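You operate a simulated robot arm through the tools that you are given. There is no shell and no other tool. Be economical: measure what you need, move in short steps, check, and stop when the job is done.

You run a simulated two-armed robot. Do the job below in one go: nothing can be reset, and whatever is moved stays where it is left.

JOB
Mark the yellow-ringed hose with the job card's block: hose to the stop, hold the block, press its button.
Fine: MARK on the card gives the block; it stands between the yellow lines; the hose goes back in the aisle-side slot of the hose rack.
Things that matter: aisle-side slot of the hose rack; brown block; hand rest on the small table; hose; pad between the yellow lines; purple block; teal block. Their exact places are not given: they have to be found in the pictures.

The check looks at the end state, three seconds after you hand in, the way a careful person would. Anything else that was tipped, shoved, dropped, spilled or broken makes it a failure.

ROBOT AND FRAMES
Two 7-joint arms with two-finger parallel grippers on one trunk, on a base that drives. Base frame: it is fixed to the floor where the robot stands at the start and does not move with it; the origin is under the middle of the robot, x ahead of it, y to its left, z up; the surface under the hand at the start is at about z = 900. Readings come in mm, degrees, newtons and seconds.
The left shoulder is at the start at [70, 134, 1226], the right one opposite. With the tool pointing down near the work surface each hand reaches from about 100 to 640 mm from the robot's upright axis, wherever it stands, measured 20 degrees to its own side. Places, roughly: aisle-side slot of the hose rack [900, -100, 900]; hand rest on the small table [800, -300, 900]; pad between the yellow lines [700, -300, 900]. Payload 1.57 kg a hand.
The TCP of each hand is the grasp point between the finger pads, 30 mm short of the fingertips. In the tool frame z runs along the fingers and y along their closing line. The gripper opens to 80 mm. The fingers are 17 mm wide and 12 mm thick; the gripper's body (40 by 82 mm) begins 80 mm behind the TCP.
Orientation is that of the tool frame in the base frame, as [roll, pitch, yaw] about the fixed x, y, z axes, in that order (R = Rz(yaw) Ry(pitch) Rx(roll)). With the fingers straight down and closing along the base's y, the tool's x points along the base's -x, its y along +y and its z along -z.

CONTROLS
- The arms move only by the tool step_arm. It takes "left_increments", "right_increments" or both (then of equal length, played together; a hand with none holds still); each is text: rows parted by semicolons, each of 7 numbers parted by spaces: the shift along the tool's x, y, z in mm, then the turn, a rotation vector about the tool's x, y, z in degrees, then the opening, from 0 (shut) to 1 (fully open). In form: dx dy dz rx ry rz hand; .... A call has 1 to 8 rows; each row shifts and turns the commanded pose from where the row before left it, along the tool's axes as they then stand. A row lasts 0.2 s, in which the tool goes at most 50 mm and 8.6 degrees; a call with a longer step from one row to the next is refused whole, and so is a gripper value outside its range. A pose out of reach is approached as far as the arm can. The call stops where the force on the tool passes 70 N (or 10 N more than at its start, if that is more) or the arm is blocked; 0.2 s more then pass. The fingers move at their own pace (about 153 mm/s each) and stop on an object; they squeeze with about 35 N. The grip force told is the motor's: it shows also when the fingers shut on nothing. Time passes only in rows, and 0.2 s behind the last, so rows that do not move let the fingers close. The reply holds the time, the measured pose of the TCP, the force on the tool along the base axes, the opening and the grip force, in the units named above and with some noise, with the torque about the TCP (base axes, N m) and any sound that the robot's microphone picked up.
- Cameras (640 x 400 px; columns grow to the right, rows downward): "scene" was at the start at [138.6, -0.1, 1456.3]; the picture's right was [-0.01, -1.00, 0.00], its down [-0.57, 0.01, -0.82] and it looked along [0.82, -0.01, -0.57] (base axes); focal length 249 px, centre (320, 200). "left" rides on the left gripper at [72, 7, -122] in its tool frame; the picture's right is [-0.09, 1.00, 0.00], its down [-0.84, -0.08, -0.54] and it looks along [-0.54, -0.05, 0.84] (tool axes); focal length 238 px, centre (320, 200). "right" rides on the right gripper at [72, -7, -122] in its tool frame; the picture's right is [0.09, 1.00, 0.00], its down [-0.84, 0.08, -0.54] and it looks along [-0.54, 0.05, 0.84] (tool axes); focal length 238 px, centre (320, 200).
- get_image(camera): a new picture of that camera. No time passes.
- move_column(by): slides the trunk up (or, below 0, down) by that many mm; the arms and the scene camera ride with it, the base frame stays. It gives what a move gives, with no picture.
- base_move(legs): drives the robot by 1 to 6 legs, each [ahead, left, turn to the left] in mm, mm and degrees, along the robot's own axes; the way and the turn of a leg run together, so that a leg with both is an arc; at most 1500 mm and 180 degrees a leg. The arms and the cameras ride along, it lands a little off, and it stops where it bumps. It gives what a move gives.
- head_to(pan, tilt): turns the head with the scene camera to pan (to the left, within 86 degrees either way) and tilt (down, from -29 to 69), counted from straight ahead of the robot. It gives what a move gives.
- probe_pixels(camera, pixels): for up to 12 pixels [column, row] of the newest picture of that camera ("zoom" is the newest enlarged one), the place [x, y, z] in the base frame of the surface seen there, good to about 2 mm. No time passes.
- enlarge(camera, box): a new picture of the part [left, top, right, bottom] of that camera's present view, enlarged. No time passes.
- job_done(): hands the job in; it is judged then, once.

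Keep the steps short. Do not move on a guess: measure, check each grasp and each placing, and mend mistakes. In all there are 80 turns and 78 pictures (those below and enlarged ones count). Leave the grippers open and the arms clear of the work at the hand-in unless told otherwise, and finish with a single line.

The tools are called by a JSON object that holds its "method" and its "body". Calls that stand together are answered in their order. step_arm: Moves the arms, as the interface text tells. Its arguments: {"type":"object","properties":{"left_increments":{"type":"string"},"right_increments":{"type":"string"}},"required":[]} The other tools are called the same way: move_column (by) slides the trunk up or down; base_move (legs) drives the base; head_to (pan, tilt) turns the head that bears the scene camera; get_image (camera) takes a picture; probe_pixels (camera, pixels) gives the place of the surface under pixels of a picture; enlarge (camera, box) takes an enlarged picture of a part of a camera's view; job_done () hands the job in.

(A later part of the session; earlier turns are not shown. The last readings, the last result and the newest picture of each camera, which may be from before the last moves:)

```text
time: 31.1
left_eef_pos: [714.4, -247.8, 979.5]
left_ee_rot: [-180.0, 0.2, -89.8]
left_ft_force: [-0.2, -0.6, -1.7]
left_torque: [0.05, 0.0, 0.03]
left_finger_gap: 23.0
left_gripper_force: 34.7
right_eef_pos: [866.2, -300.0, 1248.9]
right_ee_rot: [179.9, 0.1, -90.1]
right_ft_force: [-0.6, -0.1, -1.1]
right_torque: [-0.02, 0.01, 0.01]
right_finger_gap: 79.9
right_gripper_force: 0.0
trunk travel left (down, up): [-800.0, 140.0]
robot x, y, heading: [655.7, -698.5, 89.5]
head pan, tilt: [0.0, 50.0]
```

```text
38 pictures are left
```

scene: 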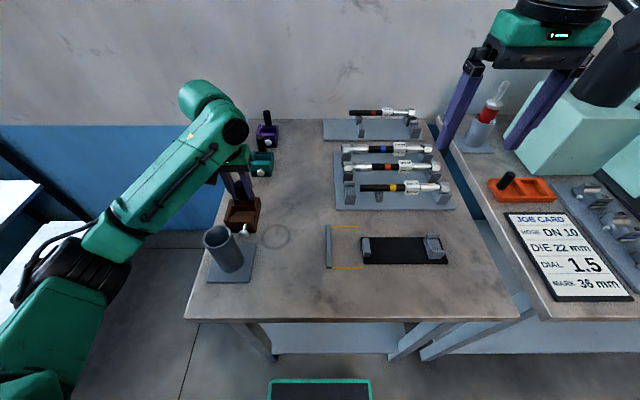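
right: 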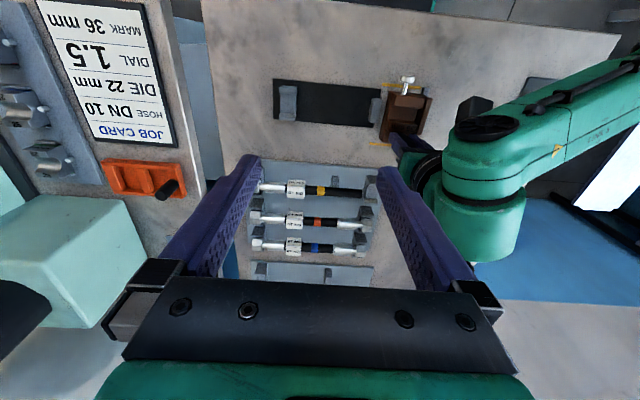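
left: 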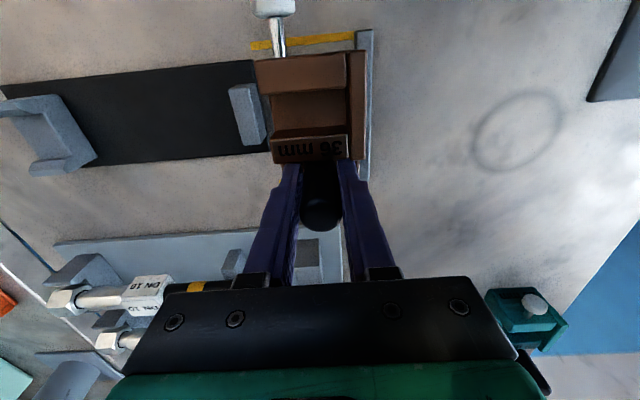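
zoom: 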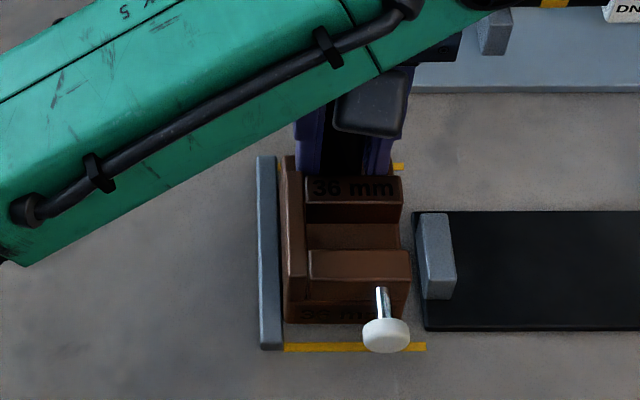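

{"method": "probe_pixels", "body": {"camera": "zoom", "pixels": [[270, 300], [290, 285], [287, 315], [400, 318], [350, 262], [350, 236], [350, 188], [435, 230], [435, 290], [420, 240], [385, 340], [297, 200]]}}

{"method": "probe_pixels", "body": {"camera": "left", "pixels": [[300, 100], [280, 125], [340, 80], [245, 95], [260, 130], [360, 55], [358, 150], [366, 120], [300, 60], [258, 64], [270, 155], [340, 58]]}}

```text
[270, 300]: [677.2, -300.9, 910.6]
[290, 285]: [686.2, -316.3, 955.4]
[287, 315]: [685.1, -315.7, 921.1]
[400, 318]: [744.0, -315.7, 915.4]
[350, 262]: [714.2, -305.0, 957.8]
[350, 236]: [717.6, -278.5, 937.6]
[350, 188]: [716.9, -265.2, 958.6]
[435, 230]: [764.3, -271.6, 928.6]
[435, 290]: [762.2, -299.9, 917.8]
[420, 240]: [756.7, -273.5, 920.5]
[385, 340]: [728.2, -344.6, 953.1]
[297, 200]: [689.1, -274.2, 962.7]
```

```text
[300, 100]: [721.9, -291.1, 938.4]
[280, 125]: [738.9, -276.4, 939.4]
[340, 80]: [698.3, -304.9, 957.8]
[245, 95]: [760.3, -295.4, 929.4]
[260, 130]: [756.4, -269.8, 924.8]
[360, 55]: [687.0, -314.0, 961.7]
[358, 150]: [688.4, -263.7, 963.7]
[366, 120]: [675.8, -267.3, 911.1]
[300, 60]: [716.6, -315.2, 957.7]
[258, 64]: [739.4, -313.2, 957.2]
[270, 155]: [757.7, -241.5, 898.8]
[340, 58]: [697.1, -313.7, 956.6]
```

Block is level, ~8 mm above the table, −y face −315.7, −x face 685.5. Shift +3 in y, down 8 onto the pad and check the force.

{"method": "step_arm", "body": {"left_increments": "-3 0 3 0 0 0 0; 0 0 3 0 0 0 0; 0 0 2 0 0 0 0; 0 0 1 0 0 0 0; 0 0 0 0 0 0 0"}}

{"method": "get_image", "body": {"camera": "left"}}

{"method": "probe_pixels", "body": {"camera": "left", "pixels": [[300, 100], [280, 125], [340, 80], [300, 60], [360, 55], [358, 150], [258, 70]]}}

```text
time: 32.3
left_eef_pos: [714.9, -246.1, 972.5]
left_ee_rot: [-179.9, 0.2, -89.9]
left_ft_force: [1.0, 4.0, 11.6]
left_torque: [-0.56, -0.15, 0.04]
left_finger_gap: 22.9
left_gripper_force: 35.2
right_eef_pos: [866.3, -300.5, 1249.6]
right_ee_rot: [179.9, 0.2, -90.2]
right_ft_force: [-0.5, 0.1, -0.2]
right_torque: [-0.01, 0.03, -0.01]
right_finger_gap: 79.9
right_gripper_force: 0.0
trunk travel left (down, up): [-800.0, 140.0]
robot x, y, heading: [656.1, -697.2, 89.6]
head pan, tilt: [0.0, 50.0]
```

```text
37 pictures are left
```

left: 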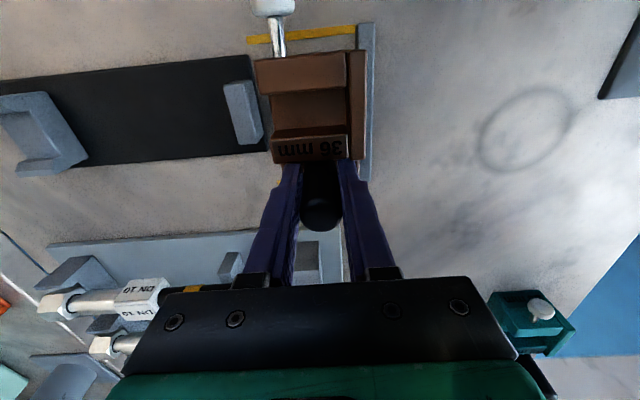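

```text
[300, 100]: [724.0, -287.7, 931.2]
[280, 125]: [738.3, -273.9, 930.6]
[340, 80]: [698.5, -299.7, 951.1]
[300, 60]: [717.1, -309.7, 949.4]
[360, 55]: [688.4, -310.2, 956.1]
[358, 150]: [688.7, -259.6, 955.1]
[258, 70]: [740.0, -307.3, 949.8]
```

The block is seated (floor 931, 11.6 N down). Release, check that it stays.

{"method": "step_arm", "body": {"left_increments": "0 0 -1.5 0 0 0 0; 0 0 0 0 0 0 0.3; 0 0 0 0 0 0 0.6; 0 0 0 0 0 0 1; 0 0 0 0 0 0 1"}}

{"method": "get_image", "body": {"camera": "left"}}

{"method": "probe_pixels", "body": {"camera": "left", "pixels": [[320, 215], [308, 205], [335, 205], [320, 165], [300, 100], [300, 60], [360, 55], [358, 150], [258, 70]]}}

```text
time: 33.5
left_eef_pos: [713.8, -245.5, 972.8]
left_ee_rot: [180.0, 0.0, -89.7]
left_ft_force: [0.5, -0.6, -1.0]
left_torque: [-0.06, -0.01, 0.02]
left_finger_gap: 79.9
left_gripper_force: 0.1
right_eef_pos: [867.4, -300.5, 1248.4]
right_ee_rot: [179.9, 0.1, -90.1]
right_ft_force: [-0.1, 0.0, -0.9]
right_torque: [-0.02, 0.01, 0.0]
right_finger_gap: 80.0
right_gripper_force: 0.1
trunk travel left (down, up): [-800.0, 140.0]
robot x, y, heading: [655.3, -701.8, 90.1]
head pan, tilt: [0.0, 50.0]
```

```text
36 pictures are left
```

left: 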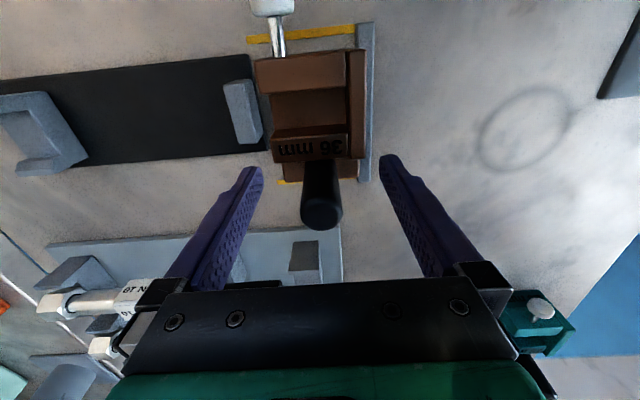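

```text
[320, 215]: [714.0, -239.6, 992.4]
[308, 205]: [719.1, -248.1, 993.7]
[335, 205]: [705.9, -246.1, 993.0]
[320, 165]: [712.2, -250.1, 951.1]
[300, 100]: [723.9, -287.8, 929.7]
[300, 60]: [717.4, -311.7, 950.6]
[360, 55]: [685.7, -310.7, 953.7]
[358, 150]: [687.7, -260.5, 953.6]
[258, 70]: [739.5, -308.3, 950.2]
```

Block stands flat on the pad, handle at (713.5,−239.5). Regrip it centred (+y 6) to hold it through the job.

{"method": "step_arm", "body": {"left_increments": "-6 0 0 0 0 0 1; 0 0 0 0 0 0 0.6; 0 0 0 0 0 0 0.4; 0 0 0 0 0 0 0; 0 0 0 0 0 0 0; 0 0 0 0 0 0 0"}}

{"method": "enlarge", "body": {"camera": "right", "box": [230, 160, 390, 260]}}

{"method": "probe_pixels", "body": {"camera": "zoom", "pixels": [[110, 108], [150, 112], [200, 112], [250, 112], [260, 130], [300, 120], [360, 120], [440, 125], [530, 132], [265, 95], [340, 120], [580, 135]]}}

```text
time: 34.9
left_eef_pos: [713.6, -238.9, 973.8]
left_ee_rot: [-180.0, 0.1, -89.8]
left_ft_force: [0.0, -0.2, 0.7]
left_torque: [0.03, -0.03, 0.01]
left_finger_gap: 22.9
left_gripper_force: 34.8
right_eef_pos: [865.2, -300.2, 1250.4]
right_ee_rot: [179.9, 0.0, -90.0]
right_ft_force: [-0.3, 0.6, -0.3]
right_torque: [0.02, 0.02, 0.02]
right_finger_gap: 79.7
right_gripper_force: 0.0
trunk travel left (down, up): [-800.0, 140.0]
robot x, y, heading: [656.1, -697.8, 90.0]
head pan, tilt: [0.0, 50.0]
```

```text
4.00 times, centred on (310, 210) of right
```

zoom: 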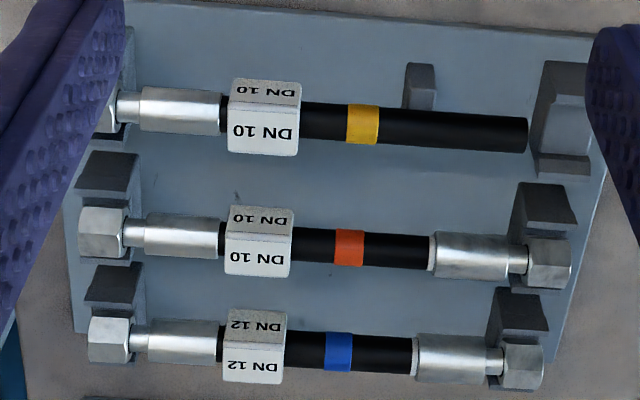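

```text
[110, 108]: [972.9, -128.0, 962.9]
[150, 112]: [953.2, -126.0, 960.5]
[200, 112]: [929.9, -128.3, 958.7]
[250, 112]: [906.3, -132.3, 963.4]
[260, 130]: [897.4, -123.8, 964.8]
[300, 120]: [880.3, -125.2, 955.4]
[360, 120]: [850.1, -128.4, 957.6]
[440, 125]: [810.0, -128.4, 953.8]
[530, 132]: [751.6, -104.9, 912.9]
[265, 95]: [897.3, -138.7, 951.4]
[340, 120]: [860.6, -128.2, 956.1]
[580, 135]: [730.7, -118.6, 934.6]
```

Block held. The hose's white tag is a flat-sided box (y −140…−112, x 886–912, z to 965), the best grip. The right hand must close along y, so I turn it −90° about its tool z (camera to +x).

{"method": "step_arm", "body": {"right_increments": "0 0 0 0 0 -8.5 0.7; 0 0 0 0 0 -8.5 0.7; 0 0 0 0 0 -8.5 0.7; 0 0 0 0 0 -8.5 0.7; 0 0 0 0 0 -8.5 0.7; 0 0 0 0 0 -8.5 0.7; 0 0 0 0 0 -8.5 0.7; 0 0 0 0 0 -8.5 0.7"}}

{"method": "step_arm", "body": {"right_increments": "0 0 25 0 0 -8 0.7; 0 0 40 0 0 -8 0.7; 0 0 40 0 0 -6 0.7; 0 0 40 0 0 0 0.7; 0 0 20 0 0 0 0.7; 0 0 0 0 0 0 0.7"}}

```text
time: 36.7
left_eef_pos: [714.5, -238.9, 972.8]
left_ee_rot: [-180.0, 0.1, -89.8]
left_ft_force: [0.8, -0.2, 1.0]
left_torque: [0.05, 0.12, 0.0]
left_finger_gap: 22.7
left_gripper_force: 34.6
right_eef_pos: [753.0, -417.7, 1231.3]
right_ee_rot: [-179.9, 0.0, -22.1]
right_ft_force: [-0.4, 1.4, -0.4]
right_torque: [0.0, -0.02, 0.02]
right_finger_gap: 56.1
right_gripper_force: 0.1
right hand out of reach, approached as far as the arm can: row 4, 5, 6, 7, 8
trunk travel left (down, up): [-800.0, 140.0]
robot x, y, heading: [657.3, -694.8, 89.3]
head pan, tilt: [0.0, 50.0]
```

```text
time: 38.1
left_eef_pos: [713.1, -239.8, 972.7]
left_ee_rot: [180.0, 0.2, -89.8]
left_ft_force: [0.7, -0.5, 0.3]
left_torque: [-0.09, -0.14, 0.08]
left_finger_gap: 23.2
left_gripper_force: 34.9
right_eef_pos: [703.8, -497.6, 1068.0]
right_ee_rot: [-180.0, 0.2, 0.0]
right_ft_force: [-0.6, 0.1, -0.1]
right_torque: [-0.03, -0.01, 0.01]
right_finger_gap: 56.0
right_gripper_force: 0.1
right hand out of reach, approached as far as the arm can: row 1, 2, 3
trunk travel left (down, up): [-800.0, 140.0]
robot x, y, heading: [653.4, -698.5, 89.7]
head pan, tilt: [0.0, 50.0]
```

The turn pulled the hand back to (704,−498): the wrist is near a limit this way. I test whether it can extend again at this lower height with this yaw.

{"method": "step_arm", "body": {"right_increments": "30 0 0 0 0 0 0.7; 30 0 0 0 0 0 0.7; 30 -15 0 0 0 0 0.7; 30 -30 0 0 0 0 0.7; 30 -30 0 0 0 0 0.7; 0 0 0 0 0 0 0.7"}}

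```text
time: 39.5
left_eef_pos: [714.7, -239.7, 972.8]
left_ee_rot: [-180.0, 0.1, -89.8]
left_ft_force: [0.3, -1.2, 0.1]
left_torque: [-0.09, -0.13, 0.07]
left_finger_gap: 23.1
left_gripper_force: 35.0
right_eef_pos: [732.8, -511.6, 1067.8]
right_ee_rot: [-179.8, 0.1, -0.2]
right_ft_force: [0.1, -0.3, 0.1]
right_torque: [0.0, 0.01, 0.0]
right_finger_gap: 55.9
right_gripper_force: 0.1
right hand out of reach, approached as far as the arm can: row 1, 2, 3, 4, 5
trunk travel left (down, up): [-800.0, 140.0]
robot x, y, heading: [653.1, -695.4, 89.9]
head pan, tilt: [0.0, 50.0]
```

Not extendable. I turn it the other way instead (to yaw ±180, camera toward −x): +180° in all.

{"method": "step_arm", "body": {"right_increments": "0 0 0 0 0 8.5 0.7; 0 0 0 0 0 8.5 0.7; 0 0 0 0 0 8.5 0.7; 0 0 0 0 0 8.5 0.7; 0 0 0 0 0 8.5 0.7; 0 0 0 0 0 8.5 0.7; 0 0 0 0 0 8.5 0.7; 0 0 0 0 0 8.5 0.7"}}

{"method": "step_arm", "body": {"right_increments": "0 0 0 0 0 8.5 0.7; 0 0 0 0 0 8.5 0.7; -45 -45 -20 0 0 5 0.7; -20 -45 -20 0 0 0 0.7; -20 -40 -20 0 0 0 0.7; 0 0 0 0 0 0 0.7"}}

```text
time: 40.9
left_eef_pos: [713.8, -239.5, 974.3]
left_ee_rot: [180.0, 0.3, -89.8]
left_ft_force: [0.0, -1.2, 1.7]
left_torque: [-0.1, -0.21, -0.02]
left_finger_gap: 22.6
left_gripper_force: 34.8
right_eef_pos: [729.7, -506.1, 1068.0]
right_ee_rot: [-179.3, 0.8, -48.3]
right_ft_force: [-1.2, 2.3, -1.3]
right_torque: [-0.17, 0.05, 0.06]
right_finger_gap: 56.0
right_gripper_force: 0.2
trunk travel left (down, up): [-800.0, 140.0]
robot x, y, heading: [658.3, -698.3, 89.8]
head pan, tilt: [0.0, 50.0]
stopped in row 7 (right hand): the force on the tool passed its limit at 96 N (the readings are from after the stop); the commanded pose is now the measured one
```

```text
refused: row 3 steps farther than a row can; nothing moved
```

The right hand touched something at yaw −48. Looking before moving on.

{"method": "get_image", "body": {"camera": "scene"}}

{"method": "get_image", "body": {"camera": "right"}}

{"method": "get_image", "body": {"camera": "left"}}

```text
34 pictures are left
```

scene: 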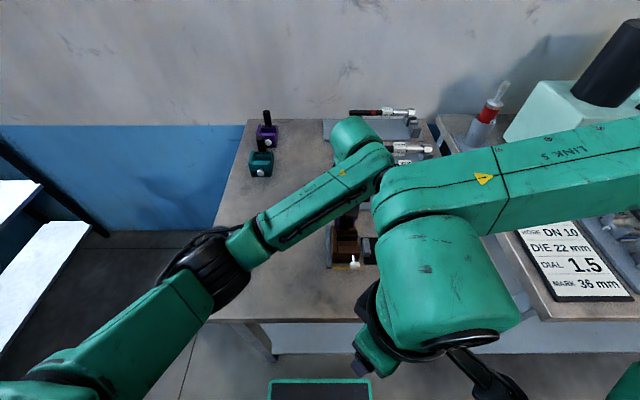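

```text
33 pictures are left
```

right: 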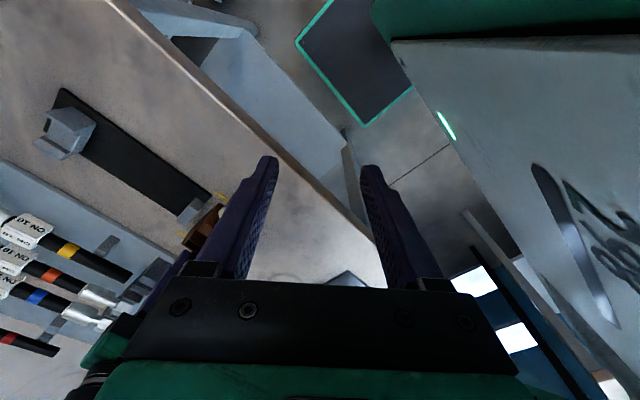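

```text
32 pictures are left
```

left: 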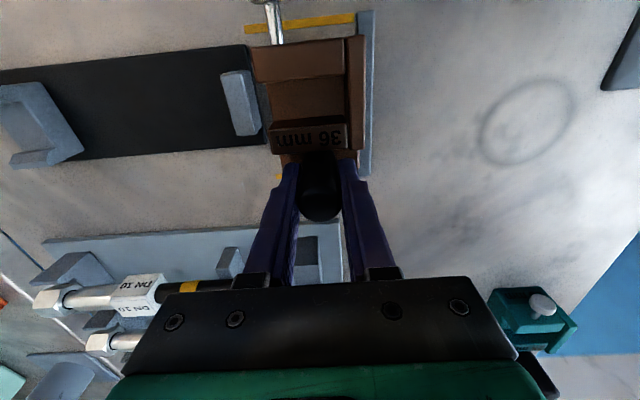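

The right forearm came against the left wrist. The block has not moved. I move the right hand away along base +x in small steps.

{"method": "step_arm", "body": {"right_increments": "13.3 -14.9 0 0 0 0 0.7; 20 -22.4 0 0 0 0 0.7; 20 -22.4 0 0 0 0 0.7; 20 -22.4 0 0 0 0 0.7; 0 0 0 0 0 0 0.7"}}

{"method": "get_image", "body": {"camera": "scene"}}

```text
time: 42.1
left_eef_pos: [714.3, -238.9, 973.5]
left_ee_rot: [-179.9, 0.1, -89.9]
left_ft_force: [1.6, 0.3, 0.3]
left_torque: [0.09, 0.0, 0.0]
left_finger_gap: 23.1
left_gripper_force: 35.0
right_eef_pos: [778.0, -480.6, 1081.6]
right_ee_rot: [-179.4, 0.7, -48.3]
right_ft_force: [0.1, 0.3, -0.4]
right_torque: [-0.05, 0.01, -0.01]
right_finger_gap: 56.3
right_gripper_force: 0.1
right hand out of reach, approached as far as the arm can: row 1, 2, 3, 4
trunk travel left (down, up): [-800.0, 140.0]
robot x, y, heading: [653.8, -697.6, 89.7]
head pan, tilt: [0.0, 50.0]
```

```text
31 pictures are left
```

scene: 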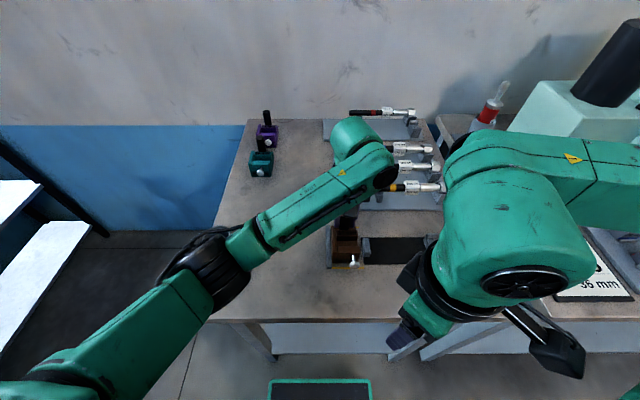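

Clear now. I continue turning +8.5° per row toward yaw −90, moving gently +x and +y as reach returns.

{"method": "step_arm", "body": {"right_increments": "0 0 0 0 0 8.5 0.7; 0 0 0 0 0 8.5 0.7; 0 0 0 0 0 8.5 0.7; 0 0 0 0 0 8.5 0.7; 0 0 0 0 0 8 0.7; -10 -25 0 0 0 0 0.7; -10 -25 0 0 0 0 0.7; -10 -25 0 0 0 0 0.7"}}

{"method": "get_image", "body": {"camera": "scene"}}

```text
time: 43.2
left_eef_pos: [712.8, -240.7, 973.4]
left_ee_rot: [-179.9, 0.2, -89.7]
left_ft_force: [-0.6, -0.1, 0.3]
left_torque: [0.09, 0.06, -0.04]
left_finger_gap: 23.0
left_gripper_force: 35.2
right_eef_pos: [778.6, -476.4, 1084.5]
right_ee_rot: [-179.7, 1.6, -84.1]
right_ft_force: [-0.2, 4.6, 0.1]
right_torque: [-0.63, 0.01, 0.03]
right_finger_gap: 56.2
right_gripper_force: 0.1
trunk travel left (down, up): [-800.0, 140.0]
robot x, y, heading: [653.6, -696.7, 90.0]
head pan, tilt: [0.0, 50.0]
stopped in row 5 (right hand): the force on the tool passed its limit at 90 N (the readings are from after the stop); the commanded pose is now the measured one
```

```text
30 pictures are left
```

scene: 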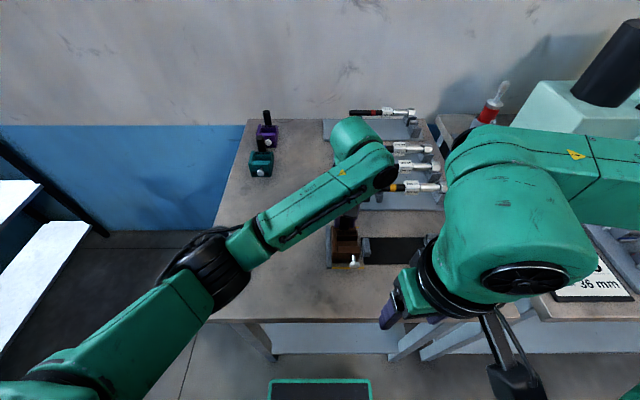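

The hand camera is against my own trunk (y ≈ −575). Move outward +y, +x, upward slightly, then go on.

{"method": "step_arm", "body": {"right_increments": "-20 -5 0 0 0 0 0.7; -30 -15 0 0 0 0 0.7; -35 -20 0 0 0 0 0.7; -35 -20 0 0 0 0 0.7; 0 0 0 0 0 6 0.7; 0 0 0 0 0 0 0.7"}}

```text
time: 44.6
left_eef_pos: [713.7, -238.8, 972.4]
left_ee_rot: [-180.0, 0.1, -89.8]
left_ft_force: [0.6, -1.5, 1.1]
left_torque: [-0.05, -0.2, 0.03]
left_finger_gap: 23.0
left_gripper_force: 34.6
right_eef_pos: [826.4, -350.2, 1088.2]
right_ee_rot: [180.0, 1.5, -90.1]
right_ft_force: [0.5, 0.5, 0.3]
right_torque: [0.01, 0.02, 0.0]
right_finger_gap: 56.0
right_gripper_force: 0.1
trunk travel left (down, up): [-800.0, 140.0]
robot x, y, heading: [652.1, -698.5, 89.9]
head pan, tilt: [0.0, 50.0]
```

Free again. Move +x to ~880 and turn the other way (+8.5° rows) toward yaw 180.

{"method": "step_arm", "body": {"right_increments": "0 -40 0 0 1.5 0 0.7; 0 -20 0 0 0 8.5 0.7; 0 0 0 0 0 8.5 0.7; 0 0 0 0 0 8.5 0.7; 0 0 0 0 0 8.5 0.7; 0 0 0 0 0 8.5 0.7; 0 0 0 0 0 8.5 0.7; 0 0 0 0 0 8.5 0.7"}}

{"method": "get_image", "body": {"camera": "scene"}}

```text
time: 46.4
left_eef_pos: [714.2, -237.9, 973.8]
left_ee_rot: [180.0, 0.1, -89.8]
left_ft_force: [0.0, 0.6, 1.0]
left_torque: [0.02, 0.18, -0.01]
left_finger_gap: 22.8
left_gripper_force: 35.1
right_eef_pos: [886.0, -352.6, 1087.2]
right_ee_rot: [-179.8, 0.1, -149.8]
right_ft_force: [0.0, -1.1, -0.7]
right_torque: [-0.03, 0.01, 0.0]
right_finger_gap: 56.1
right_gripper_force: 0.1
trunk travel left (down, up): [-800.0, 140.0]
robot x, y, heading: [656.5, -700.8, 89.7]
head pan, tilt: [0.0, 50.0]
```

```text
29 pictures are left
```

scene: 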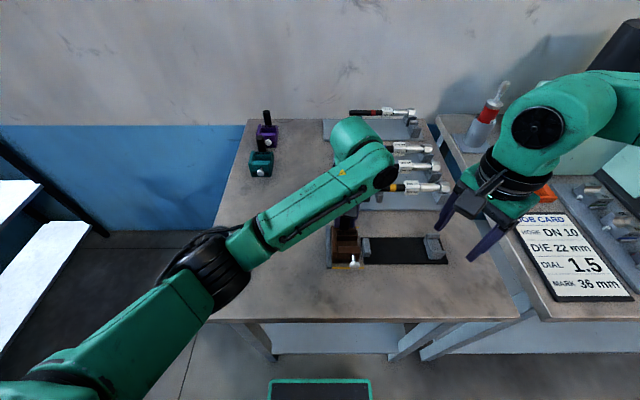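

The wrist turns freely this way. Finish the turn, then move +y over the tag.

{"method": "step_arm", "body": {"right_increments": "0 0 0 0 0 8.5 0.7; 0 0 0 0 0 8.5 0.7; 0 0 0 0 0 8.5 0.7; 0 0 0 0 0 4.6 0.7; -4 45 0 0 0 0 0.7; -5 45 0 0 0 0 0.7; -4 45 0 0 0 0 0.7; 0 0 0 0 0 0 0.7"}}

{"method": "step_arm", "body": {"right_increments": "0 30 5 0 0 0 0.7; 0 30 10 0 0 0 0.7; 0 31 10 0 0 0 0.7; 0 0 0 0 0 0 0.7"}}

{"method": "get_image", "body": {"camera": "right"}}

```text
time: 48.2
left_eef_pos: [713.1, -239.0, 973.0]
left_ee_rot: [180.0, 0.1, -89.8]
left_ft_force: [0.9, 1.0, 0.6]
left_torque: [0.02, -0.14, 0.06]
left_finger_gap: 23.1
left_gripper_force: 35.1
right_eef_pos: [898.9, -216.7, 1088.2]
right_ee_rot: [-180.0, 0.1, -179.5]
right_ft_force: [0.2, -0.2, 0.3]
right_torque: [-0.03, 0.01, -0.01]
right_finger_gap: 56.0
right_gripper_force: 0.1
trunk travel left (down, up): [-800.0, 140.0]
robot x, y, heading: [657.4, -693.8, 90.0]
head pan, tilt: [0.0, 50.0]
```

```text
time: 49.2
left_eef_pos: [713.8, -239.8, 972.5]
left_ee_rot: [-180.0, 0.1, -89.9]
left_ft_force: [0.2, -1.3, 0.1]
left_torque: [0.06, -0.12, -0.01]
left_finger_gap: 22.9
left_gripper_force: 34.9
right_eef_pos: [900.2, -141.1, 1069.5]
right_ee_rot: [180.0, 0.1, -179.7]
right_ft_force: [1.5, -0.8, 0.7]
right_torque: [0.01, 0.0, 0.01]
right_finger_gap: 55.9
right_gripper_force: 0.0
right hand out of reach, approached as far as the arm can: row 3
trunk travel left (down, up): [-800.0, 140.0]
robot x, y, heading: [654.2, -698.5, 89.9]
head pan, tilt: [0.0, 50.0]
```

```text
28 pictures are left
```

right: 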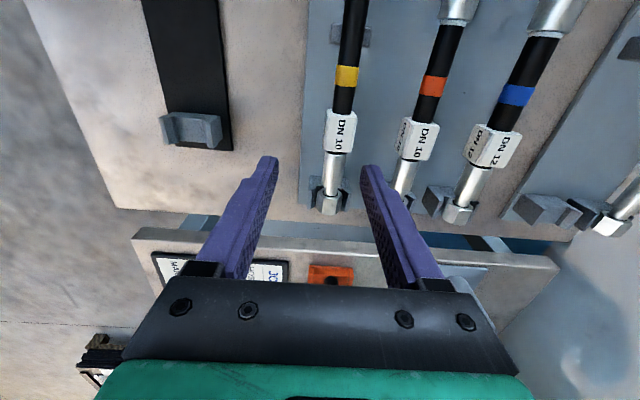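

The tag is 15 mm beyond reach at this height; going lower should give it. Down 35, then +y 14.

{"method": "step_arm", "body": {"right_increments": "0 0 20 0 0 0 0.7; 0 0 15 0 0 0 0.7; 0 7 0 0 0 0 0.7; 0 7 0 0 0 0 0.7; 0 0 0 0 0 0 0.7"}}

{"method": "get_image", "body": {"camera": "right"}}

{"method": "probe_pixels", "body": {"camera": "right", "pixels": [[326, 115], [354, 115], [326, 140], [352, 140], [338, 125], [326, 100], [352, 100], [335, 150], [380, 140], [320, 200]]}}

```text
time: 50.4
left_eef_pos: [715.1, -239.5, 973.2]
left_ee_rot: [-180.0, 0.1, -89.8]
left_ft_force: [0.5, 0.3, -0.1]
left_torque: [0.03, 0.06, -0.01]
left_finger_gap: 22.9
left_gripper_force: 35.1
right_eef_pos: [903.3, -146.1, 1033.5]
right_ee_rot: [-180.0, 0.2, -179.8]
right_ft_force: [-0.2, -0.6, 0.4]
right_torque: [-0.02, -0.01, -0.02]
right_finger_gap: 55.7
right_gripper_force: 0.0
right hand out of reach, approached as far as the arm can: row 2, 3, 4
trunk travel left (down, up): [-800.0, 140.0]
robot x, y, heading: [655.2, -693.5, 89.9]
head pan, tilt: [0.0, 50.0]
```

```text
27 pictures are left
```

right: 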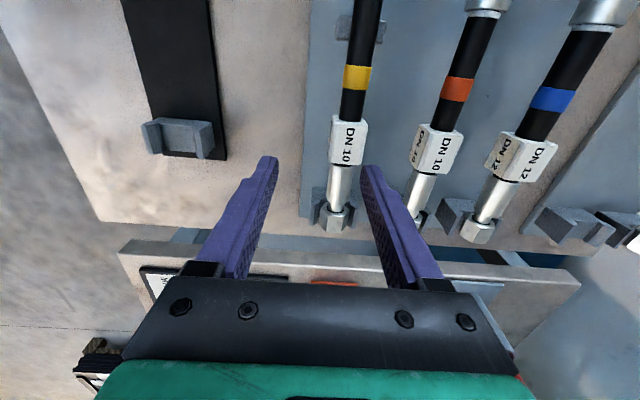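

```text
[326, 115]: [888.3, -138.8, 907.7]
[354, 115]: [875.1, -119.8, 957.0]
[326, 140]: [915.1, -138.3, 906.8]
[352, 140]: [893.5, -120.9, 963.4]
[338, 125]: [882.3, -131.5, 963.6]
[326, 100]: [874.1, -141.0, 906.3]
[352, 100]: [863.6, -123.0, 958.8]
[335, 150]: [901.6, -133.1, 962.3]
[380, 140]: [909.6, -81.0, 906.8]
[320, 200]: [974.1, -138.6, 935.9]
```

Lower reaches less here, so I'd rather bring the base closer. Release the block (it stands), raise both hands straight up, then drive 33 ahead and 55 right.

{"method": "step_arm", "body": {"left_increments": "0 0 0 0 0 0 0.4; 0 0 0 0 0 0 0.8; 0 0 0 0 0 0 0.8; 0 0 -20 0 0 0 0.8; 0 0 -40 0 0 0 0.8; 0 0 -40 0 0 0 0.8; 0 0 -20 0 0 0 0.8", "right_increments": "0 0 0 0 0 0 0.7; 0 0 0 0 0 0 0.7; 0 -10 -15 0 0 0 0.7; 0 -10 -15 0 0 0 0.7; 0 -10 -10 0 0 0 0.7; 0 -10 -10 0 0 0 0.7; 0 -10 0 0 0 0 0.7"}}

{"method": "base_move", "body": {"legs": [[33, -55, 0]]}}

{"method": "get_image", "body": {"camera": "scene"}}

```text
time: 52.0
left_eef_pos: [715.4, -241.7, 1093.2]
left_ee_rot: [-180.0, 0.2, -89.7]
left_ft_force: [-0.3, -0.4, 0.1]
left_torque: [-0.03, 0.01, -0.02]
left_finger_gap: 63.9
left_gripper_force: 0.1
right_eef_pos: [902.3, -194.7, 1084.7]
right_ee_rot: [179.9, 0.1, -179.6]
right_ft_force: [-0.3, -1.6, -0.5]
right_torque: [0.01, -0.03, 0.0]
right_finger_gap: 55.7
right_gripper_force: 0.1
trunk travel left (down, up): [-800.0, 140.0]
robot x, y, heading: [658.0, -694.7, 89.9]
head pan, tilt: [0.0, 50.0]
```

```text
time: 53.0
left_eef_pos: [764.2, -210.2, 1096.1]
left_ee_rot: [-179.8, 0.3, -89.6]
left_ft_force: [0.0, -0.9, -0.7]
left_torque: [0.02, -0.05, 0.0]
left_finger_gap: 64.1
left_gripper_force: 0.0
right_eef_pos: [952.3, -164.2, 1086.7]
right_ee_rot: [179.8, 0.5, -179.5]
right_ft_force: [0.6, 0.2, 0.6]
right_torque: [0.02, -0.05, -0.02]
right_finger_gap: 56.2
right_gripper_force: 0.1
trunk travel left (down, up): [-800.0, 140.0]
robot x, y, heading: [709.8, -665.5, 90.1]
head pan, tilt: [0.0, 50.0]
```

```text
26 pictures are left
```

scene: 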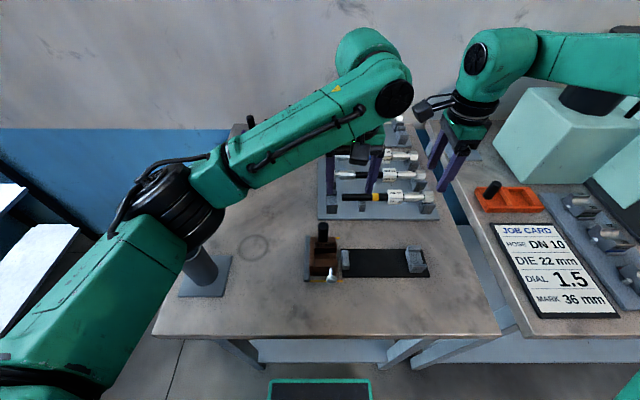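

Now left hand aside to x≈650; right hand over the tag (899,−126.5), down to ~1040.

{"method": "step_arm", "body": {"left_increments": "10 20 0 0 0 0 0.8; 10 30 0 0 0 0 0.8; 20 30 0 0 0 0 0.8; 20 30 0 0 0 0 0.8; 0 0 0 0 0 0 0.8", "right_increments": "18 13 0 0 0 0 0.7; 18 13 0 0 0 0 0.7; 17 12 10 0 0 0 0.7; 0 0 20 0 0 0 0.7; 0 0 15 0 0 0 0.7"}}

{"method": "get_image", "body": {"camera": "right"}}

{"method": "probe_pixels", "body": {"camera": "right", "pixels": [[305, 130], [335, 130], [310, 100], [335, 105], [318, 125], [318, 105], [318, 150], [318, 80]]}}

```text
time: 54.2
left_eef_pos: [657.7, -268.9, 1095.0]
left_ee_rot: [180.0, 0.2, -89.7]
left_ft_force: [0.2, 0.7, 0.0]
left_torque: [-0.02, -0.03, 0.01]
left_finger_gap: 64.1
left_gripper_force: 0.1
right_eef_pos: [905.2, -129.6, 1039.6]
right_ee_rot: [180.0, 0.0, -179.5]
right_ft_force: [-0.3, -0.1, 0.3]
right_torque: [0.01, 0.01, -0.03]
right_finger_gap: 55.9
right_gripper_force: 0.1
right hand out of reach, approached as far as the arm can: row 4
trunk travel left (down, up): [-800.0, 140.0]
robot x, y, heading: [709.7, -661.2, 90.0]
head pan, tilt: [0.0, 50.0]
```

```text
25 pictures are left
```

right: 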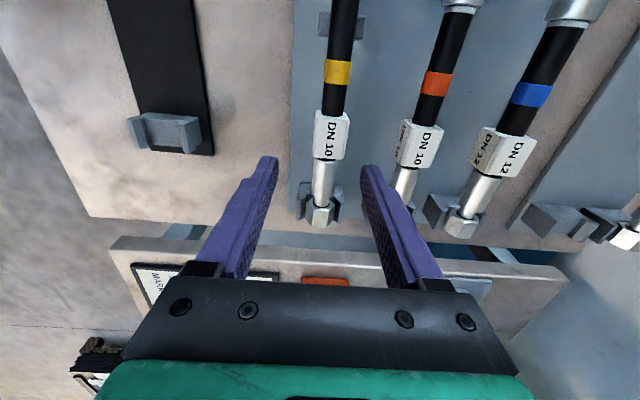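

```text
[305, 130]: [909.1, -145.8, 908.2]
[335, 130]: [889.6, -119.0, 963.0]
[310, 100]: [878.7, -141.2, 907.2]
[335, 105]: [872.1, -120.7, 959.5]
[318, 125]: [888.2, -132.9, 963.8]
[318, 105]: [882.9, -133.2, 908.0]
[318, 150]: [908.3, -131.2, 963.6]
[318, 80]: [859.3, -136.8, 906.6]
```

It's a wrist limit at low z, not distance (570 only). Lowering the trunk should restore the posture that worked at z≈1070–1088. First check my left elbow's height over the tube.

{"method": "get_image", "body": {"camera": "scene"}}

{"method": "probe_pixels", "body": {"camera": "scene", "pixels": [[150, 220], [100, 260], [190, 200], [205, 210], [215, 180], [250, 150], [170, 250], [60, 330], [300, 130]]}}

```text
24 pictures are left
```

scene: 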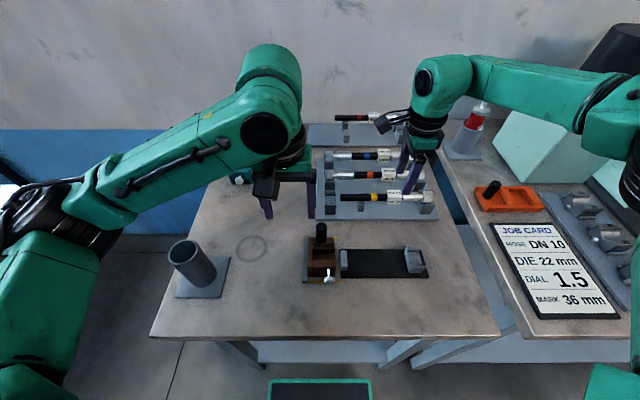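

```text
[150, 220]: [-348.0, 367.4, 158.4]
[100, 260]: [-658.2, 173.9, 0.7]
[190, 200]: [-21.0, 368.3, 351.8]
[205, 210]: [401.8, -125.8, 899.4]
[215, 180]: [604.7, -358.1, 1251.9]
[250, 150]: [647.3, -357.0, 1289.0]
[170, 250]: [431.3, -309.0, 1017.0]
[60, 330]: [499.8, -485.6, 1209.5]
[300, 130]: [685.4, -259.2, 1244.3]
```

{"method": "probe_pixels", "body": {"camera": "scene", "pixels": [[600, 95], [630, 130], [540, 110], [500, 85], [560, 130], [610, 180], [635, 250], [440, 100], [590, 140], [480, 150], [30, 210], [475, 110]]}}

```text
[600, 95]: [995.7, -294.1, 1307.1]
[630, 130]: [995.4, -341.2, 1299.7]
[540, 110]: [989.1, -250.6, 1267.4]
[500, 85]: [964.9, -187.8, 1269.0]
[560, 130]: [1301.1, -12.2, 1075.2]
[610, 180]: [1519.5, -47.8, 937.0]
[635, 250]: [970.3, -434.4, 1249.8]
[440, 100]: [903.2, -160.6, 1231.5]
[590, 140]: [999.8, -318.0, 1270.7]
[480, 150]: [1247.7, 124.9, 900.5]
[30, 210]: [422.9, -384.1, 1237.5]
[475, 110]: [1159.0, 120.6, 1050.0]
```

Right elbow is well clear of the teal box. I raise the left hand 80 and the right 80, then lower the trunk 100.

{"method": "step_arm", "body": {"left_increments": "0 0 -40 0 0 0 0.8; 0 0 -40 0 0 0 0.8; 0 0 0 0 0 0 0.8", "right_increments": "0 -5 -40 0 0 0 0.7; 0 -5 -40 0 0 0 0.7; 0 0 0 0 0 0 0.7"}}

{"method": "move_column", "body": {"by": -100}}

{"method": "get_image", "body": {"camera": "scene"}}

```text
time: 55.0
left_eef_pos: [657.9, -269.1, 1176.0]
left_ee_rot: [180.0, 0.0, -89.7]
left_ft_force: [0.0, 0.5, 0.4]
left_torque: [0.01, 0.03, -0.02]
left_finger_gap: 63.6
left_gripper_force: 0.1
right_eef_pos: [902.7, -135.7, 1119.9]
right_ee_rot: [-179.9, 0.1, -179.6]
right_ft_force: [1.2, 0.3, -1.1]
right_torque: [0.01, -0.01, -0.01]
right_finger_gap: 56.0
right_gripper_force: 0.1
trunk travel left (down, up): [-800.0, 140.0]
robot x, y, heading: [712.8, -663.7, 89.8]
head pan, tilt: [0.0, 50.0]
```

```text
time: 56.3
left_eef_pos: [659.0, -269.9, 1076.3]
left_ee_rot: [180.0, 0.1, -89.7]
left_ft_force: [-0.2, 0.3, -0.6]
left_torque: [0.01, -0.01, 0.01]
left_finger_gap: 63.9
left_gripper_force: 0.0
right_eef_pos: [902.5, -136.4, 1019.5]
right_ee_rot: [-180.0, 0.1, -179.6]
right_ft_force: [0.6, -0.5, 0.2]
right_torque: [0.02, -0.01, 0.03]
right_finger_gap: 55.9
right_gripper_force: 0.0
trunk travel left (down, up): [-700.0, 240.0]
robot x, y, heading: [712.2, -666.2, 89.6]
head pan, tilt: [0.0, 50.0]
```

```text
23 pictures are left
```

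scene: 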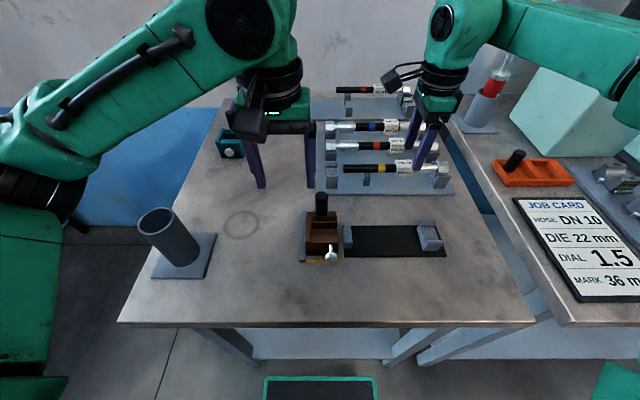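

Clear everywhere. Right hand to (899,−125), down in steps to z≈957 with fingers at 56 mm.

{"method": "step_arm", "body": {"right_increments": "4 11 0 0 0 0 0.7; 0 0 15 0 0 0 0.7; 0 0 15 0 0 0 0.7; 0 0 0 0 0 0 0.7"}}

{"method": "get_image", "body": {"camera": "right"}}

{"method": "probe_pixels", "body": {"camera": "right", "pixels": [[305, 150], [315, 150], [325, 150], [335, 150], [345, 150], [300, 150], [320, 125], [320, 170], [320, 140]]}}

```text
time: 57.3
left_eef_pos: [658.9, -269.7, 1076.8]
left_ee_rot: [-180.0, 0.1, -89.7]
left_ft_force: [0.2, -0.1, -0.4]
left_torque: [-0.03, 0.02, -0.02]
left_finger_gap: 64.0
left_gripper_force: 0.1
right_eef_pos: [898.8, -128.5, 989.3]
right_ee_rot: [180.0, 0.1, -179.5]
right_ft_force: [-0.2, -0.1, -0.1]
right_torque: [0.01, 0.02, 0.04]
right_finger_gap: 55.9
right_gripper_force: 0.0
right hand out of reach, approached as far as the arm can: row 1
trunk travel left (down, up): [-700.0, 240.0]
robot x, y, heading: [709.7, -662.8, 89.6]
head pan, tilt: [0.0, 50.0]
```

```text
22 pictures are left
```

right: 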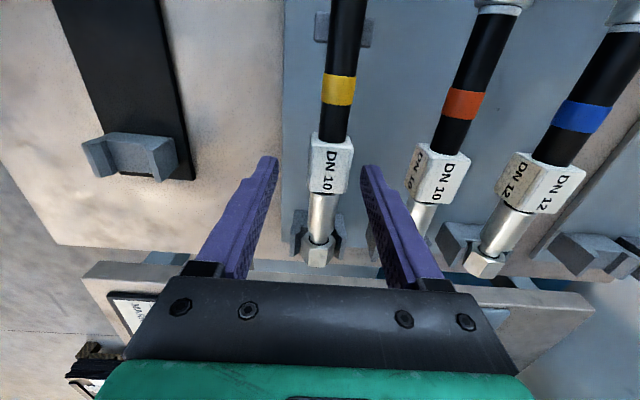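

```text
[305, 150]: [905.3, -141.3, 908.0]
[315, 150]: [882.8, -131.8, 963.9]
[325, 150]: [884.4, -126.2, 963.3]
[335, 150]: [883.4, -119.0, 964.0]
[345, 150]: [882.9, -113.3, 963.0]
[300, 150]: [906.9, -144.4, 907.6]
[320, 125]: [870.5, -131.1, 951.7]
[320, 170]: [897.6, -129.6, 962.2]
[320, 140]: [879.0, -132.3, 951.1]
```

Tag spans y −136…−110, x 881–908. Shift +y 4, −x 3 and descend to ~957.

{"method": "step_arm", "body": {"right_increments": "3 2 10 0 0 0 0.7; 0 2 10 0 0 0 0.7; 0 0 10 0 0 0 0.7; 0 0 2 0 0 0 0.7; 0 0 0 0 0 0 0.7"}}

```text
time: 58.5
left_eef_pos: [658.2, -269.0, 1077.2]
left_ee_rot: [180.0, 0.1, -89.7]
left_ft_force: [-0.2, -0.6, 0.3]
left_torque: [-0.02, -0.03, -0.02]
left_finger_gap: 64.1
left_gripper_force: 0.1
right_eef_pos: [899.3, -131.7, 957.9]
right_ee_rot: [179.8, 0.0, -179.5]
right_ft_force: [-0.4, -0.1, 0.5]
right_torque: [-0.02, 0.03, -0.02]
right_finger_gap: 56.1
right_gripper_force: 0.1
right hand out of reach, approached as far as the arm can: row 2
trunk travel left (down, up): [-700.0, 240.0]
robot x, y, heading: [708.2, -664.3, 90.0]
head pan, tilt: [0.0, 50.0]
```

The limit depends on the sideways offset; standing 45 mm further left gives more reach ahead. Raise the right hand 55, strafe left 45 (no height change, elbow stays above the tube).

{"method": "step_arm", "body": {"right_increments": "0 0 -25 0 0 0 0.7; 0 0 -30 0 0 0 0.7; 0 0 0 0 0 0 0.7"}}

{"method": "base_move", "body": {"legs": [[0, 45, 0]]}}

```text
time: 59.3
left_eef_pos: [658.5, -269.1, 1077.3]
left_ee_rot: [-180.0, 0.0, -89.7]
left_ft_force: [0.2, 1.0, 0.4]
left_torque: [-0.01, 0.01, 0.0]
left_finger_gap: 63.9
left_gripper_force: 0.2
right_eef_pos: [898.2, -129.6, 1012.6]
right_ee_rot: [179.9, 0.1, -179.6]
right_ft_force: [-0.5, -0.1, 0.4]
right_torque: [0.01, 0.04, 0.0]
right_finger_gap: 55.8
right_gripper_force: 0.1
trunk travel left (down, up): [-700.0, 240.0]
robot x, y, heading: [705.8, -667.0, 90.3]
head pan, tilt: [0.0, 50.0]
```

```text
time: 60.2
left_eef_pos: [616.1, -270.1, 1076.7]
left_ee_rot: [179.8, 0.0, -89.8]
left_ft_force: [0.1, 0.8, 0.0]
left_torque: [-0.02, 0.03, 0.0]
left_finger_gap: 64.2
left_gripper_force: 0.1
right_eef_pos: [857.1, -129.3, 1014.0]
right_ee_rot: [-180.0, -0.1, -179.7]
right_ft_force: [0.2, 0.1, 0.0]
right_torque: [0.03, 0.04, -0.02]
right_finger_gap: 56.2
right_gripper_force: 0.0
trunk travel left (down, up): [-700.0, 240.0]
robot x, y, heading: [664.8, -665.8, 89.9]
head pan, tilt: [0.0, 50.0]
```

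Now +x 39, +y 5 at this height, then down to 958.

{"method": "step_arm", "body": {"right_increments": "-20 2 0 0 0 0 0.7; -19 3 0 0 0 0 0.7; 0 0 20 0 0 0 0.7; 0 0 20 0 0 0 0.7; 0 0 15 0 0 0 0.7; 0 0 0 0 0 0 0.7"}}

{"method": "get_image", "body": {"camera": "right"}}

```text
time: 61.6
left_eef_pos: [613.3, -270.2, 1075.3]
left_ee_rot: [179.9, 0.1, -89.8]
left_ft_force: [-0.8, 0.3, 0.1]
left_torque: [0.01, -0.01, -0.01]
left_finger_gap: 64.1
left_gripper_force: 0.0
right_eef_pos: [892.6, -123.0, 958.5]
right_ee_rot: [-180.0, 0.1, -179.5]
right_ft_force: [0.3, 0.2, 0.2]
right_torque: [0.01, 0.0, 0.0]
right_finger_gap: 55.8
right_gripper_force: 0.0
trunk travel left (down, up): [-700.0, 240.0]
robot x, y, heading: [666.5, -660.1, 89.6]
head pan, tilt: [0.0, 50.0]
```

```text
21 pictures are left
```

right: 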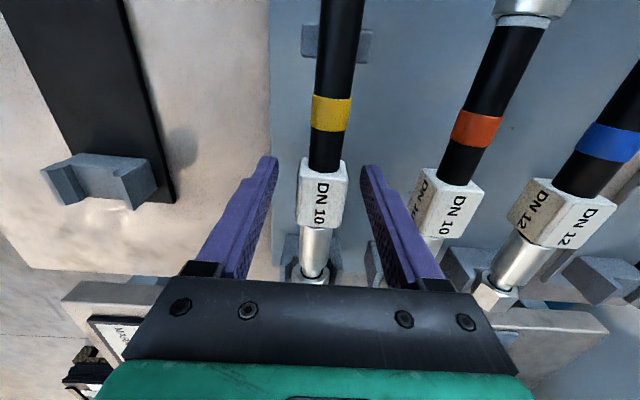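

The tag is centred between the fingers. Close, then lift 12 mm to test.

{"method": "step_arm", "body": {"right_increments": "-2 0 0 0 0 0 0.5; 0 0 0 0 0 0 0; 0 0 0 0 0 0 0; 0 0 0 0 0 0 0; 0 0 -5 0 0 0 0; 0 0 -10 0 0 0 0; 0 0 -10 0 0 0 0; 0 0 0 0 0 0 0"}}

{"method": "get_image", "body": {"camera": "scene"}}

{"method": "enlarge", "body": {"camera": "scene", "box": [320, 130, 480, 270]}}

```text
time: 63.4
left_eef_pos: [612.9, -269.6, 1076.0]
left_ee_rot: [-179.9, 0.1, -89.8]
left_ft_force: [0.5, 0.1, -0.5]
left_torque: [0.01, 0.03, 0.01]
left_finger_gap: 64.0
left_gripper_force: 0.0
right_eef_pos: [895.4, -124.7, 983.8]
right_ee_rot: [180.0, 0.1, -179.6]
right_ft_force: [-1.3, -0.3, -1.8]
right_torque: [0.0, 0.07, -0.04]
right_finger_gap: 29.1
right_gripper_force: 35.0
trunk travel left (down, up): [-700.0, 240.0]
robot x, y, heading: [665.3, -664.2, 90.2]
head pan, tilt: [0.0, 50.0]
```

```text
20 pictures are left
```

scene: 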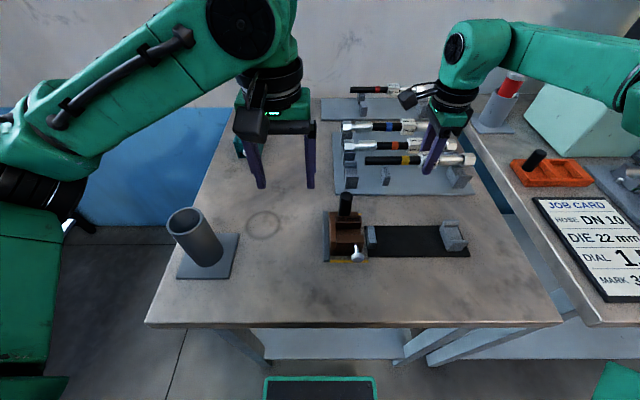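

```text
2.86 times, centred on (400, 200) of scene
```

zoom: 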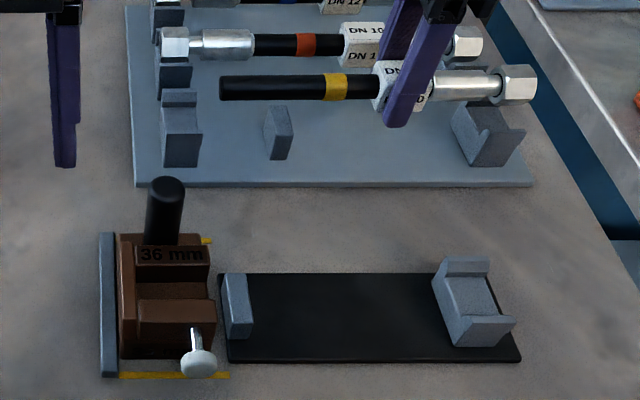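

Hose held level on the tag. Carry it −y 159 and −x 56 at this height, over the rest and the trough.

{"method": "step_arm", "body": {"right_increments": "0 -30 0 0 0 0 0; 14 -35 0 0 0 0 0; 14 -35 0 0 0 0 0; 14 -35 0 0 0 0 0; 14 -24.5 0 0 0 0 0; 0 0 0 0 0 0 0; 0 0 0 0 0 0 0"}}

{"method": "enlarge", "body": {"camera": "scene", "box": [310, 180, 490, 280]}}

{"method": "probe_pixels", "body": {"camera": "zoom", "pixels": [[100, 170], [120, 170], [150, 170], [200, 170], [85, 170]]}}

{"method": "get_image", "body": {"camera": "right"}}

```text
time: 65.0
left_eef_pos: [614.8, -269.9, 1075.6]
left_ee_rot: [-180.0, 0.1, -89.8]
left_ft_force: [-0.5, -0.6, -0.8]
left_torque: [0.03, -0.02, -0.01]
left_finger_gap: 64.0
left_gripper_force: 0.1
right_eef_pos: [840.2, -283.8, 985.7]
right_ee_rot: [180.0, 0.0, -179.5]
right_ft_force: [0.1, -0.4, -2.4]
right_torque: [0.02, 0.01, 0.02]
right_finger_gap: 29.4
right_gripper_force: 35.2
trunk travel left (down, up): [-700.0, 240.0]
robot x, y, heading: [667.4, -663.2, 90.0]
head pan, tilt: [0.0, 50.0]
```

```text
3.56 times, centred on (400, 230) of scene
```

zoom: 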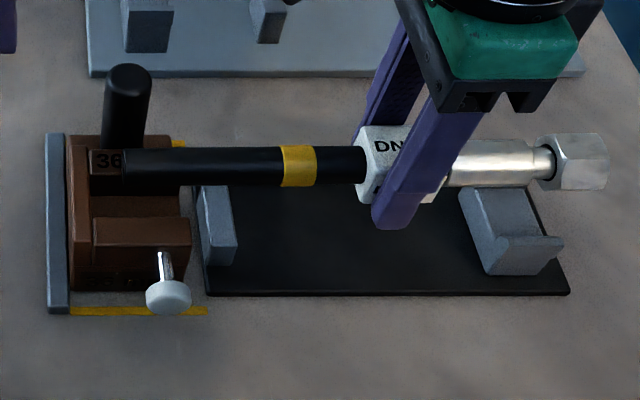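

```text
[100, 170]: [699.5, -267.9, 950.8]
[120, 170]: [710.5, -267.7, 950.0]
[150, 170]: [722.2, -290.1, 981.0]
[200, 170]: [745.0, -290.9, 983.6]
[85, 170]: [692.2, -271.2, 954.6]
```

```text
17 pictures are left
```

right: 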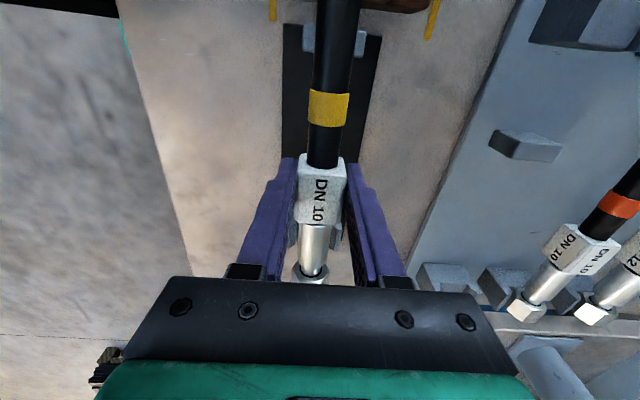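

Hose end at x≈711, over the trough, aligned. Lower 31 mm gently toward the rest and trough floor.

{"method": "step_arm", "body": {"right_increments": "0 0 10 0 0 0 0; 0 0 10 0 0 0 0; 0 0 7 0 0 0 0; 0 0 4 0 0 0 0; 0 0 0 0 0 0 0"}}

{"method": "enlarge", "body": {"camera": "scene", "box": [310, 180, 490, 280]}}

```text
time: 66.2
left_eef_pos: [614.4, -269.3, 1076.0]
left_ee_rot: [-180.0, 0.1, -89.7]
left_ft_force: [0.4, 0.6, -0.2]
left_torque: [-0.01, 0.0, 0.01]
left_finger_gap: 64.0
left_gripper_force: 0.0
right_eef_pos: [841.1, -281.9, 952.5]
right_ee_rot: [179.9, 0.1, -179.7]
right_ft_force: [0.5, 0.0, -2.3]
right_torque: [-0.02, 0.0, -0.02]
right_finger_gap: 29.6
right_gripper_force: 35.2
trunk travel left (down, up): [-700.0, 240.0]
robot x, y, heading: [666.5, -662.4, 89.8]
head pan, tilt: [0.0, 50.0]
```

```text
3.56 times, centred on (400, 230) of scene
```

zoom: 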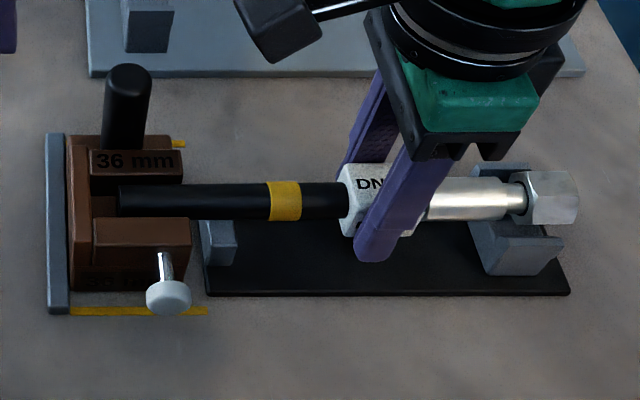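

Hose lies between the trough walls, no contact force yet. Lower 3 more and slide 11 toward the stop.

{"method": "step_arm", "body": {"right_increments": "0 0 1.5 0 0 0 0; 0 0 1.5 0 0 0 0; 3 0 0 0 0 0 0; 3 0 0 0 0 0 0; 3 0 0 0 0 0 0; 2 0 0 0 0 0 0; 0 0 0 0 0 0 0"}}

{"method": "enlarge", "body": {"camera": "scene", "box": [320, 200, 400, 270]}}

{"method": "probe_pixels", "body": {"camera": "zoom", "pixels": [[98, 170], [105, 172], [110, 172], [115, 172], [125, 172], [140, 172], [180, 165], [100, 190]]}}

```text
time: 67.8
left_eef_pos: [614.4, -269.9, 1076.7]
left_ee_rot: [180.0, 0.3, -89.9]
left_ft_force: [-0.2, 0.2, 0.5]
left_torque: [-0.01, -0.01, 0.02]
left_finger_gap: 64.1
left_gripper_force: 0.1
right_eef_pos: [830.2, -285.0, 949.7]
right_ee_rot: [179.9, 0.1, -179.6]
right_ft_force: [6.3, 1.4, 4.6]
right_torque: [0.02, 0.8, -0.08]
right_finger_gap: 29.4
right_gripper_force: 34.1
trunk travel left (down, up): [-700.0, 240.0]
robot x, y, heading: [662.6, -666.7, 89.9]
head pan, tilt: [0.0, 50.0]
```

```text
5.71 times, centred on (360, 235) of scene
```

zoom: 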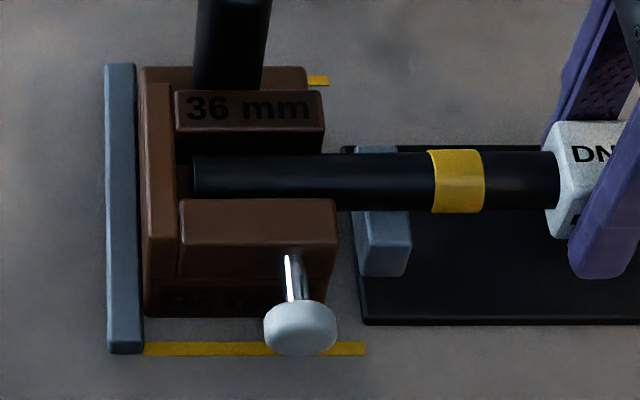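

```text
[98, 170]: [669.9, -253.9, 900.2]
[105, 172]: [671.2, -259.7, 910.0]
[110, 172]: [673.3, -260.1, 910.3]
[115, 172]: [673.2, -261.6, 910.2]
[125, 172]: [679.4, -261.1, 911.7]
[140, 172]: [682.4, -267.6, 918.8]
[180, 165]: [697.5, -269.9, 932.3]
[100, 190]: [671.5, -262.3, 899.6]
```

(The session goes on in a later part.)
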